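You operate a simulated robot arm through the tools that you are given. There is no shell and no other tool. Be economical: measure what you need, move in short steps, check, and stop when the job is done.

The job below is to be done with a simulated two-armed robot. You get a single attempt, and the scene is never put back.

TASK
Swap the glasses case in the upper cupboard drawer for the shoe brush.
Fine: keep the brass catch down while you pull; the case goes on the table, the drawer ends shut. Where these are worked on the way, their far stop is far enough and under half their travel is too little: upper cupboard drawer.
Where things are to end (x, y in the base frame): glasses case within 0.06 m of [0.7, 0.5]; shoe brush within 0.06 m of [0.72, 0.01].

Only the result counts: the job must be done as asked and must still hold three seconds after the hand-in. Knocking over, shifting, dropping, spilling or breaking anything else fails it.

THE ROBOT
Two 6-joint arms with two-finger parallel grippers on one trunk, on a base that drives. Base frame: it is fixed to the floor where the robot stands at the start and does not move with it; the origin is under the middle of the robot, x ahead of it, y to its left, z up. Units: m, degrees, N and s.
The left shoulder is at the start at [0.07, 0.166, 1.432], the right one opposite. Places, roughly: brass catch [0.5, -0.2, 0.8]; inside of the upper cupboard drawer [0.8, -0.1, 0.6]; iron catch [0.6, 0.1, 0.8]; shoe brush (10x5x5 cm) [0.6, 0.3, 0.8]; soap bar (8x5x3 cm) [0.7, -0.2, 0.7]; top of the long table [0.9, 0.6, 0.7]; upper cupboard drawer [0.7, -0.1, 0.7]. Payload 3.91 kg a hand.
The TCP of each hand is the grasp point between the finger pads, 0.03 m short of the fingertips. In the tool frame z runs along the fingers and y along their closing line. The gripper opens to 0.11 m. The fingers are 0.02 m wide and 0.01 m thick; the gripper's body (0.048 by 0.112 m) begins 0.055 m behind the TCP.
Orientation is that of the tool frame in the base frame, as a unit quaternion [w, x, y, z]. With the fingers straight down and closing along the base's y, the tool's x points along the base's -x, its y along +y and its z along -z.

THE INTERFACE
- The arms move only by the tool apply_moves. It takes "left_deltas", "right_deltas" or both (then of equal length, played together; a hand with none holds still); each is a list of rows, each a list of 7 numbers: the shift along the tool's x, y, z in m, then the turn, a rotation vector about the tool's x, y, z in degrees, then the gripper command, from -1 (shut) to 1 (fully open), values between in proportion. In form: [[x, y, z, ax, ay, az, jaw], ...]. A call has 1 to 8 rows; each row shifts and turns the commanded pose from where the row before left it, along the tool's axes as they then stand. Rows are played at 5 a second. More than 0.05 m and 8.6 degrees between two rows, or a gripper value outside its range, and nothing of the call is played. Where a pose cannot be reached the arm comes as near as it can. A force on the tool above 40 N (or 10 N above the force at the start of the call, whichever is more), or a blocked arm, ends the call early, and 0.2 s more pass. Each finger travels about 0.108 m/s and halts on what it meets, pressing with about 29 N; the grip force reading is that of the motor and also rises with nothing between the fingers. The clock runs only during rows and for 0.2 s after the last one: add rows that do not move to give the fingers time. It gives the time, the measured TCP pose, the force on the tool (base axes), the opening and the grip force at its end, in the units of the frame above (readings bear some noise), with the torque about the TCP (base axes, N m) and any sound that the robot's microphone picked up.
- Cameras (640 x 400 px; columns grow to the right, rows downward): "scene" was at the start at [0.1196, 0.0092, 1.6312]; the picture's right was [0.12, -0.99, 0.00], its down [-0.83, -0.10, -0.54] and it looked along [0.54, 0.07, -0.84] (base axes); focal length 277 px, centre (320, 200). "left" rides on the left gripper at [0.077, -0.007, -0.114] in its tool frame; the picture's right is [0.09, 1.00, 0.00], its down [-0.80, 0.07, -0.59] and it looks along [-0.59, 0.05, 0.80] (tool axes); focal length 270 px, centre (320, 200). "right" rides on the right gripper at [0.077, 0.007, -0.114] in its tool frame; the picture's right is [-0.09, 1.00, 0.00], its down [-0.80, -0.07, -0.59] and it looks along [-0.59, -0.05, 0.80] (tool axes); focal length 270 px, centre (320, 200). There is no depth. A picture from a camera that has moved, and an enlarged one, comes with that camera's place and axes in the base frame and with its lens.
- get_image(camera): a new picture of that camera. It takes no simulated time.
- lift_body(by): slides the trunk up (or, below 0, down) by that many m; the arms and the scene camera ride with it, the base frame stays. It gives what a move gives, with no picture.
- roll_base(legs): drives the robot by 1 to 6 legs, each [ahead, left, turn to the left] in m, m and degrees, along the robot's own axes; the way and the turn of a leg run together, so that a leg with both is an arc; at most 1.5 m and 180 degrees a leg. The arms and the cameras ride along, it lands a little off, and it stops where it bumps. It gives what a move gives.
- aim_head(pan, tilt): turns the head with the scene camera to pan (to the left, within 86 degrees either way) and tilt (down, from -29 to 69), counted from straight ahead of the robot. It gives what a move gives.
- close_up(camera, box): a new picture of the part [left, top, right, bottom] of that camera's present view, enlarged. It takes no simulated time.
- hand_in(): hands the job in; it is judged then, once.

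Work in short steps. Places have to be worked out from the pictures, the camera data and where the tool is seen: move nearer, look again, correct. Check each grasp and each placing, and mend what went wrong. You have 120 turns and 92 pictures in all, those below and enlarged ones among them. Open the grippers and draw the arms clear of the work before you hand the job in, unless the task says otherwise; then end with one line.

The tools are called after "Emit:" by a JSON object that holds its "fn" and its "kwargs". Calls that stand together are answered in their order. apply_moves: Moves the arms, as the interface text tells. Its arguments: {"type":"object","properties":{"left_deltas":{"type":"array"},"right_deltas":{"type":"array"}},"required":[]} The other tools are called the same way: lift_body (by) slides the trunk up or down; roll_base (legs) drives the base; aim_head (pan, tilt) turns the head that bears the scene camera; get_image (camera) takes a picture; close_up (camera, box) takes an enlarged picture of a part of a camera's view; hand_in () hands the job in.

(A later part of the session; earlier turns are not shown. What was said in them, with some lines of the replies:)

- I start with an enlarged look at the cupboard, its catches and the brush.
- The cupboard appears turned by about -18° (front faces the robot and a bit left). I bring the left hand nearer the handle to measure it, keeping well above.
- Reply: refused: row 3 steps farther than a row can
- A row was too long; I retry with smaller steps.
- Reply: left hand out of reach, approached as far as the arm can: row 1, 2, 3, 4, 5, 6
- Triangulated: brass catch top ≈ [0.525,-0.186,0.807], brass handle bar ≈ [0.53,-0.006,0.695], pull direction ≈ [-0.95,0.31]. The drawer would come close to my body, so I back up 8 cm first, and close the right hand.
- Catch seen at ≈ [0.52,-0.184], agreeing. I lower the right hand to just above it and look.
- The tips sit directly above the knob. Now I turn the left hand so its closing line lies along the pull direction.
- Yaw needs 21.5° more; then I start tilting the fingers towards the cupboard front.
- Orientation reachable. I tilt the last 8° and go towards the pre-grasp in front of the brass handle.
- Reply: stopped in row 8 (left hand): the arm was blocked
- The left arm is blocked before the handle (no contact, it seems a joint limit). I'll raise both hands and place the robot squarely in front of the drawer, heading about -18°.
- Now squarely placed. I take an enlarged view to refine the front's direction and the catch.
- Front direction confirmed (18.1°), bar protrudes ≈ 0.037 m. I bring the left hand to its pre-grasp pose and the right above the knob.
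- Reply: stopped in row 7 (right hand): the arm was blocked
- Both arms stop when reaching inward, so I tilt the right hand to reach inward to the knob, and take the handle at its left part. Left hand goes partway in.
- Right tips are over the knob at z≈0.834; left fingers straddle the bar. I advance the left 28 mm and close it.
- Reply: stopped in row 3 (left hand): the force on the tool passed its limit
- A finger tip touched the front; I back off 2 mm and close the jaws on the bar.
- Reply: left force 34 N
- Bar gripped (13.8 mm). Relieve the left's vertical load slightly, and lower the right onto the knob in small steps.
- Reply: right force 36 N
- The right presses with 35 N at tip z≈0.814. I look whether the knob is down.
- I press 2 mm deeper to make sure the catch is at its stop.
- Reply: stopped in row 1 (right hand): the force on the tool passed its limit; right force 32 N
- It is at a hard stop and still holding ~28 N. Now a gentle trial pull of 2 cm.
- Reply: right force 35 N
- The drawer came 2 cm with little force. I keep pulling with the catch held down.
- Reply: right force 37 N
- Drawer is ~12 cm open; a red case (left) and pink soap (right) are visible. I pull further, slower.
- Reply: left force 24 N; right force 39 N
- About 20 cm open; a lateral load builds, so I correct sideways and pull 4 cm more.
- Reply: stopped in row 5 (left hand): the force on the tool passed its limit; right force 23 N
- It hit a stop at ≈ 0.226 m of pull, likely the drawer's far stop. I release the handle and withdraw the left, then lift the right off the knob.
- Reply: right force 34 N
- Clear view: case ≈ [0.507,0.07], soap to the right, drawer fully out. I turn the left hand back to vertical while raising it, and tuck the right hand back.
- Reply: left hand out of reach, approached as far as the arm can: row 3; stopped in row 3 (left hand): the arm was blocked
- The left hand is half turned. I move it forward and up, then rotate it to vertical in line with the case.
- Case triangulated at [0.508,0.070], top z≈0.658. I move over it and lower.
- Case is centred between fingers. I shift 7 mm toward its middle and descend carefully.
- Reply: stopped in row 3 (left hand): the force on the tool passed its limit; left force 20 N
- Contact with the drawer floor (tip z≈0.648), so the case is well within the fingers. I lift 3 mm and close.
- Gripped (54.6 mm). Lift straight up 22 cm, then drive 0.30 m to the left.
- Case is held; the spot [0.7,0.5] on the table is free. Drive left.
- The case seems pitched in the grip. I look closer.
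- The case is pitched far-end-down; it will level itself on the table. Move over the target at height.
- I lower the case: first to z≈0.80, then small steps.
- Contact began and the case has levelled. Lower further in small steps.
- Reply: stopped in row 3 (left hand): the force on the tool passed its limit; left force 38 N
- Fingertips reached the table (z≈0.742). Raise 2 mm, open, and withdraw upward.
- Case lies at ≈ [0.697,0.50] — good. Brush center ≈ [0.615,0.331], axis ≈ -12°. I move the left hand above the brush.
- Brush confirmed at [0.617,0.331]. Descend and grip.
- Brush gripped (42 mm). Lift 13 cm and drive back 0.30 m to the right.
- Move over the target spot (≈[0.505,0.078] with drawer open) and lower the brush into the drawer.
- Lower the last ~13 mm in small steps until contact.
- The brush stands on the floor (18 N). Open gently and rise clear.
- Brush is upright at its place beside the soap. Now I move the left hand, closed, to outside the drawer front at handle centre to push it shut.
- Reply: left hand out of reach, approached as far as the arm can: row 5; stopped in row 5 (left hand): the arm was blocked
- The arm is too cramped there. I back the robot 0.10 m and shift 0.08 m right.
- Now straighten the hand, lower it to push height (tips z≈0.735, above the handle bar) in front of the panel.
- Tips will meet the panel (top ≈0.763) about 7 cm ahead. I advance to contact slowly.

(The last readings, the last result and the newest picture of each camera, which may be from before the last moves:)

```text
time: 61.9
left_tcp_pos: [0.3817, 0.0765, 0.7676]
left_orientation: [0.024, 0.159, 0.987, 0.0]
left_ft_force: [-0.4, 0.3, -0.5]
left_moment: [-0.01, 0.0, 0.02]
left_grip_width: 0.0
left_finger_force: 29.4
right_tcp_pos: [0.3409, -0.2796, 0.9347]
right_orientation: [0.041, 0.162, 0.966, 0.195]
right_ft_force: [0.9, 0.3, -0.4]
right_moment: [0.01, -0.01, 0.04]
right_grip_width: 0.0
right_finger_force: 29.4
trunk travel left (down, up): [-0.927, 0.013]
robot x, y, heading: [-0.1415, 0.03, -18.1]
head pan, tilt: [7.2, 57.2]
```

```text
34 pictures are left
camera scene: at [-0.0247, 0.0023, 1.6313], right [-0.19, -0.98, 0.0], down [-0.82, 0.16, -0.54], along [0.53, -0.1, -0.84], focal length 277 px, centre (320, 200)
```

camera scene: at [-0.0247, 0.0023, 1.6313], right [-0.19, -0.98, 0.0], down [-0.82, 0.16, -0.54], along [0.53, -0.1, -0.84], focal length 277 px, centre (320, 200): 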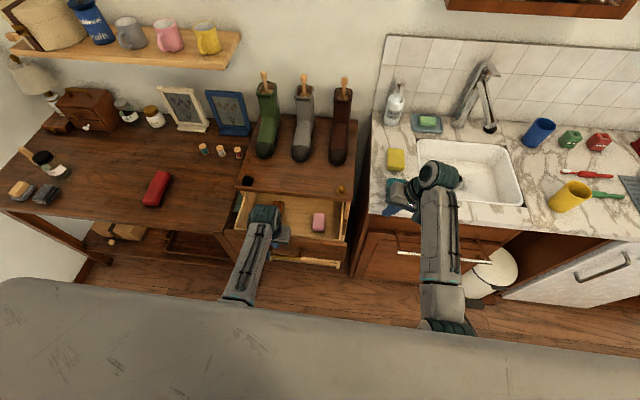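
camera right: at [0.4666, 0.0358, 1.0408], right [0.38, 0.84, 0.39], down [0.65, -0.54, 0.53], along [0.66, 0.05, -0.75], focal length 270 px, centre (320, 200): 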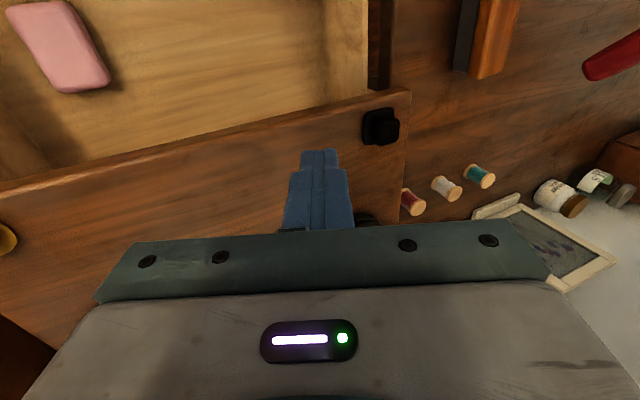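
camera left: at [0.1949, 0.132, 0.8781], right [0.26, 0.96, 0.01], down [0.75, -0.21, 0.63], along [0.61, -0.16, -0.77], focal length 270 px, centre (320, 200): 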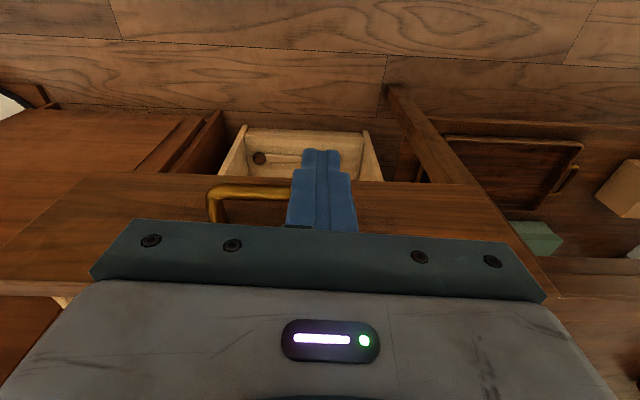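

The drawer is moving in (soap shifted back with it). Continue pushing steadily.

Emit:
{"fn": "apply_moves", "kwargs": {"left_deltas": [[-0.016, 0, 0, 0, 0, 0, -1], [-0.016, 0, 0, 0, 0, 0, -1], [-0.016, 0, 0, 0, 0, 0, -1], [-0.016, 0, 0, 0, 0, 0, -1], [-0.016, 0, 0, 0, 0, 0, -1], [-0.016, 0, 0, 0, 0, 0, -1], [-0.016, 0, 0, 0, 0, 0, -1], [0, 0, 0, 0, 0, 0, -1]]}}

Emit:
{"fn": "get_image", "kwargs": {"camera": "scene"}}

Emit:
{"fn": "get_image", "kwargs": {"camera": "left"}}

```text
time: 63.6
left_tcp_pos: [0.4868, 0.0409, 0.7726]
left_orientation: [0.024, 0.159, 0.987, -0.001]
left_ft_force: [-0.2, 0.1, 0.0]
left_moment: [0.02, 0.01, 0.02]
left_grip_width: 0.0
left_finger_force: 29.3
right_tcp_pos: [0.3409, -0.2789, 0.9338]
right_orientation: [0.041, 0.162, 0.967, 0.195]
right_ft_force: [-0.8, -0.3, 0.2]
right_moment: [0.02, -0.01, -0.01]
right_grip_width: 0.0001
right_finger_force: 29.3
trunk travel left (down, up): [-0.927, 0.013]
robot x, y, heading: [-0.1393, 0.0381, -18.2]
head pan, tilt: [7.2, 57.2]
```

```text
33 pictures are left
camera scene: at [-0.0245, 0.0023, 1.6313], right [-0.19, -0.98, 0.0], down [-0.82, 0.16, -0.54], along [0.53, -0.1, -0.84], focal length 277 px, centre (320, 200)
```

scene: 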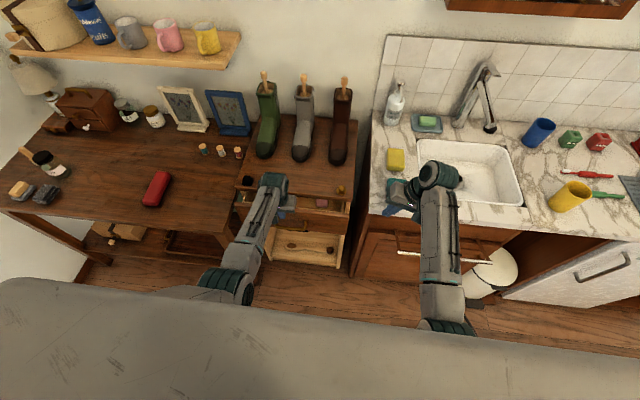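

```text
32 pictures are left
camera left: at [0.4071, 0.0595, 0.8831], right [0.23, 0.97, 0.0], down [0.75, -0.18, 0.63], along [0.62, -0.14, -0.77], focal length 270 px, centre (320, 200)
```

left: 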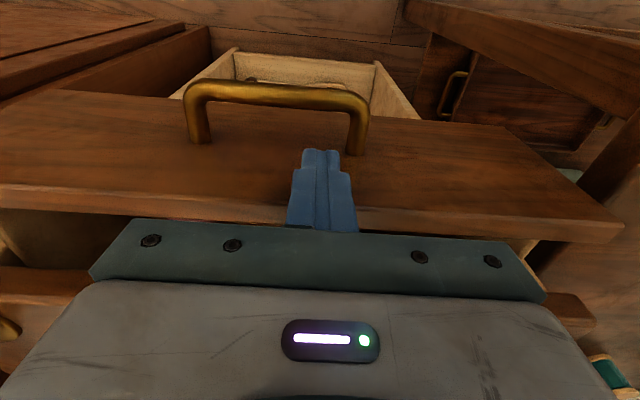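

The drawer is nearly in. The top board overhangs the front, so I tilt the fingers ~20° tips-forward before the last push.

Emit:
{"fn": "apply_moves", "kwargs": {"left_deltas": [[0.012, 0, 0.005, 0, -6.8, 0, -1], [0, 0, 0.004, 0, -6.8, 0, -1], [0, 0, 0.002, 0, -6.8, 0, -1], [-0.0113, 0, 0.0041, 0, 0, 0, -1], [-0.0113, 0, 0.0041, 0, 0, 0, -1], [-0.0113, 0, 0.0041, 0, 0, 0, -1], [-0.0113, 0, 0.0041, 0, 0, 0, -1], [0, 0, 0, 0, 0, 0, -1]]}}

Emit:
{"fn": "get_image", "kwargs": {"camera": "left"}}

Emit:
{"fn": "close_up", "kwargs": {"camera": "scene", "box": [200, 150, 380, 280]}}

```text
time: 65.5
left_tcp_pos: [0.5222, 0.0283, 0.7635]
left_orientation: [0.199, 0.156, 0.967, -0.029]
left_ft_force: [0.0, -0.1, -0.1]
left_moment: [-0.02, 0.01, 0.0]
left_grip_width: 0.0001
left_finger_force: 29.3
right_tcp_pos: [0.3418, -0.2792, 0.9338]
right_orientation: [0.041, 0.162, 0.966, 0.195]
right_ft_force: [0.3, -0.1, -0.6]
right_moment: [0.02, 0.01, -0.01]
right_grip_width: 0.0001
right_finger_force: 29.5
trunk travel left (down, up): [-0.927, 0.013]
robot x, y, heading: [-0.1397, 0.0311, -18.3]
head pan, tilt: [7.2, 57.2]
```

```text
31 pictures are left
camera left: at [0.4109, 0.0582, 0.8387], right [0.23, 0.97, -0.03], down [0.5, -0.1, 0.86], along [0.83, -0.22, -0.51], focal length 270 px, centre (320, 200)
```

left: 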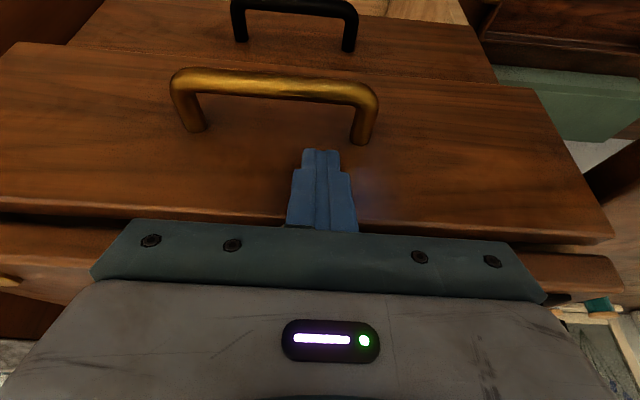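

```text
3.08 times, centred on (290, 215) of scene
camera zoom: at [-0.0243, 0.0023, 1.6312], right [-0.19, -0.98, 0.0], down [-0.82, 0.16, -0.54], along [0.53, -0.1, -0.84], focal length 851 px, centre (412, 154)
```

zoom: 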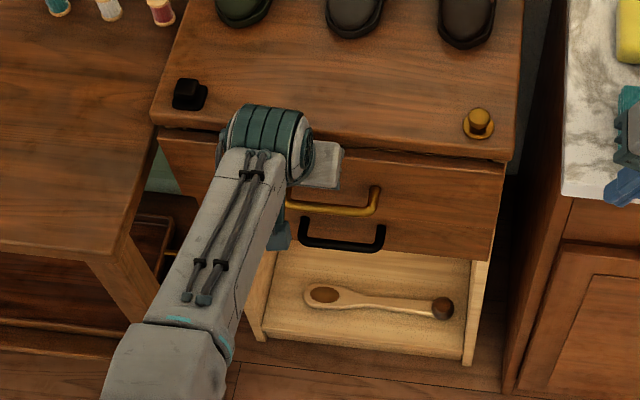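

About 3 cm remain. Push on in small steps until it stops.

Emit:
{"fn": "apply_moves", "kwargs": {"left_deltas": [[-0.0075, 0, 0.0027, 0, 0, 0, -1], [-0.0075, 0, 0.0027, 0, 0, 0, -1], [-0.0075, 0, 0.0027, 0, 0, 0, -1], [-0.0075, 0, 0.0027, 0, 0, 0, -1], [-0.0075, 0, 0.0027, 0, 0, 0, -1], [-0.0075, 0, 0.0027, 0, 0, 0, -1], [0, 0, 0, 0, 0, 0, -1]]}}

Emit:
{"fn": "get_image", "kwargs": {"camera": "left"}}

Emit:
{"fn": "close_up", "kwargs": {"camera": "scene", "box": [200, 150, 380, 280]}}

```text
time: 66.7
left_tcp_pos: [0.5473, 0.02, 0.7625]
left_orientation: [0.188, 0.156, 0.969, -0.026]
left_ft_force: [-20.3, 6.9, 11.4]
left_moment: [0.16, 0.45, 0.06]
left_grip_width: 0.0001
left_finger_force: 28.7
right_tcp_pos: [0.337, -0.2783, 0.9373]
right_orientation: [0.042, 0.161, 0.966, 0.196]
right_ft_force: [1.0, 0.3, 0.7]
right_moment: [-0.01, 0.01, 0.04]
right_grip_width: 0.0
right_finger_force: 29.1
trunk travel left (down, up): [-0.927, 0.013]
robot x, y, heading: [-0.1408, 0.0324, -18.1]
head pan, tilt: [7.2, 57.2]
stopped in row 6 (left hand): the force on the tool passed its limit (the readings are from after the stop); the commanded pose is now the measured one
```

```text
29 pictures are left
camera left: at [0.4369, 0.0491, 0.8391], right [0.23, 0.97, -0.03], down [0.51, -0.1, 0.85], along [0.83, -0.21, -0.52], focal length 270 px, centre (320, 200)
```

left: 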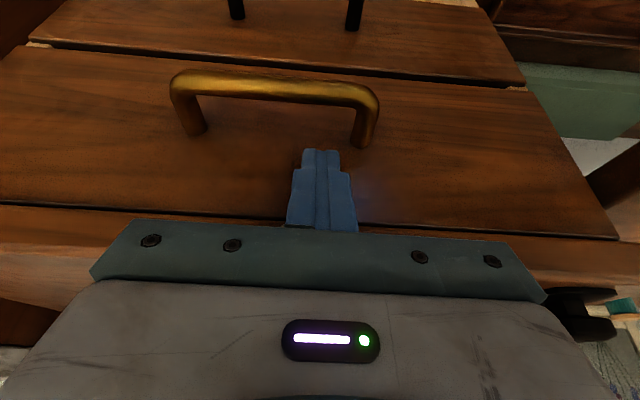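

```text
3.08 times, centred on (290, 215) of scene
camera zoom: at [-0.0316, 0.0036, 1.632], right [-0.19, -0.98, 0.0], down [-0.82, 0.16, -0.55], along [0.54, -0.1, -0.84], focal length 851 px, centre (412, 154)
```

zoom: 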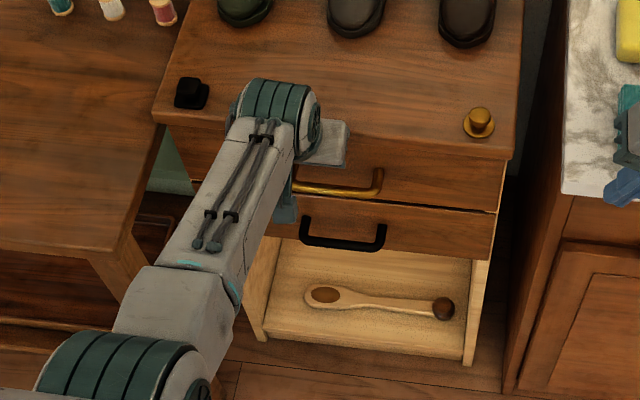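

Handle position now matches its initial shut position within millimetres. I withdraw the left hand and raise it, then inspect.

Emit:
{"fn": "apply_moves", "kwargs": {"left_deltas": [[0.03, 0, -0.01, 0, 0, 0, -1], [0.04, 0, -0.015, 0, 0, 0, -1], [0.01, 0, -0.045, 0, 6.8, 0, -1], [0, 0, -0.045, 0, 6.8, 0, -1], [0, 0.03, -0.03, 0, 6.8, 0, -1], [0, 0, 0, 0, 0, 0, -1]]}}

Emit:
{"fn": "close_up", "kwargs": {"camera": "scene", "box": [200, 150, 380, 280]}}

Emit:
{"fn": "get_image", "kwargs": {"camera": "left"}}

```text
time: 68.1
left_tcp_pos: [0.4511, 0.0826, 0.8675]
left_orientation: [0.015, 0.159, 0.987, 0.001]
left_ft_force: [-0.3, 0.5, -0.6]
left_moment: [0.05, 0.02, -0.01]
left_grip_width: 0.0
left_finger_force: 29.2
right_tcp_pos: [0.3411, -0.2795, 0.9339]
right_orientation: [0.04, 0.161, 0.967, 0.195]
right_ft_force: [0.2, -0.5, 0.0]
right_moment: [0.0, 0.01, 0.01]
right_grip_width: 0.0
right_finger_force: 28.8
trunk travel left (down, up): [-0.927, 0.013]
robot x, y, heading: [-0.1393, 0.0306, -18.3]
head pan, tilt: [7.2, 57.2]
```

```text
3.08 times, centred on (290, 215) of scene
camera zoom: at [-0.025, 0.0023, 1.6312], right [-0.19, -0.98, 0.0], down [-0.82, 0.16, -0.54], along [0.53, -0.1, -0.84], focal length 851 px, centre (412, 154)
```

zoom: 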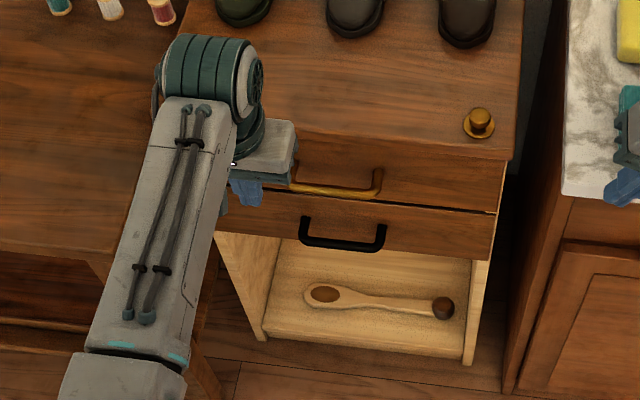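

```text
26 pictures are left
camera left: at [0.372, 0.1014, 0.9792], right [0.23, 0.97, 0.0], down [0.77, -0.18, 0.62], along [0.6, -0.14, -0.79], focal length 270 px, centre (320, 200)
```

left: 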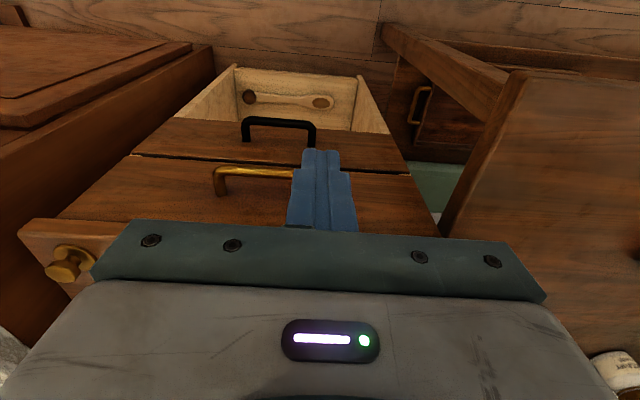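

The drawer is shut flush and the brush computes to ≈ [0.723,0.005]. I open the grippers and drive back to clear, then take a last look.

Emit:
{"fn": "apply_moves", "kwargs": {"left_deltas": [[0, 0.02, -0.03, 0, 0, 0, 0], [0, 0, -0.02, 0, 0, 0, 1], [0, 0, 0, 0, 0, 0, 1], [0, 0, 0, 0, 0, 0, 1]], "right_deltas": [[0, 0, 0, 0, 0, 0, 0], [0, 0, 0, 0, 0, 0, 1], [0, 0, 0, 0, 0, 0, 1], [0, 0, 0, 0, 0, 0, 1]]}}

Emit:
{"fn": "roll_base", "kwargs": {"legs": [[-0.15, 0, 0]]}}

Emit:
{"fn": "get_image", "kwargs": {"camera": "scene"}}

Emit:
{"fn": "close_up", "kwargs": {"camera": "scene", "box": [200, 130, 360, 240]}}

```text
time: 69.1
left_tcp_pos: [0.4555, 0.1023, 0.9178]
left_orientation: [0.016, 0.159, 0.987, 0.0]
left_ft_force: [0.4, -0.1, 0.6]
left_moment: [-0.03, -0.02, -0.01]
left_grip_width: 0.11
left_finger_force: 0.0
right_tcp_pos: [0.3415, -0.278, 0.9339]
right_orientation: [0.041, 0.161, 0.967, 0.194]
right_ft_force: [0.8, 0.0, 0.4]
right_moment: [0.0, -0.01, 0.0]
right_grip_width: 0.1102
right_finger_force: 0.0
trunk travel left (down, up): [-0.927, 0.013]
robot x, y, heading: [-0.139, 0.0343, -18.3]
head pan, tilt: [7.2, 57.2]
```

```text
time: 70.5
left_tcp_pos: [0.3147, 0.1485, 0.9162]
left_orientation: [0.013, 0.159, 0.987, 0.001]
left_ft_force: [0.2, 0.5, 0.4]
left_moment: [0.01, -0.05, 0.0]
left_grip_width: 0.1102
left_finger_force: 0.0
right_tcp_pos: [0.1999, -0.2325, 0.9317]
right_orientation: [0.04, 0.162, 0.966, 0.196]
right_ft_force: [-0.2, -0.2, 0.2]
right_moment: [0.02, 0.03, 0.03]
right_grip_width: 0.1099
right_finger_force: 0.0
trunk travel left (down, up): [-0.927, 0.013]
robot x, y, heading: [-0.2823, 0.0766, -18.1]
head pan, tilt: [7.2, 57.2]
```

```text
25 pictures are left
camera scene: at [-0.1642, 0.0483, 1.6309], right [-0.19, -0.98, 0.0], down [-0.83, 0.16, -0.54], along [0.53, -0.1, -0.84], focal length 277 px, centre (320, 200)
```

scene: 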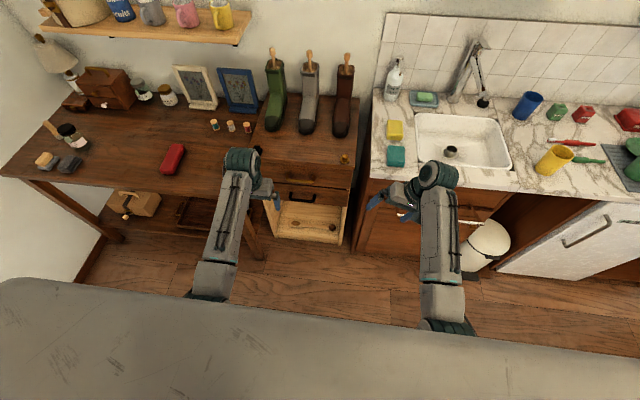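

```text
3.64 times, centred on (280, 185) of scene
camera zoom: at [-0.1642, 0.0483, 1.6309], right [-0.19, -0.98, 0.0], down [-0.83, 0.16, -0.54], along [0.53, -0.1, -0.84], focal length 1006 px, centre (466, 254)
```

zoom: 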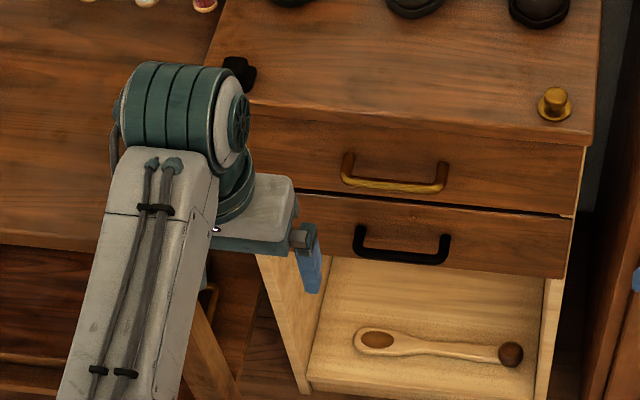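

The drawer is shut flush, the case lies on the table, nothing else has moved, and both grippers are open and clear. I hand in.

Emit:
{"fn": "hand_in", "kwargs": {}}

```text
The job is handed in.
```

The swap is done and handed in: the glasses case is on the table at about [0.70, 0.50], the shoe brush is in the upper drawer at about [0.72, 0.01], and the drawer is shut. I worked out the brush's spot from where I set it down, because it can't be seen with the drawer closed.
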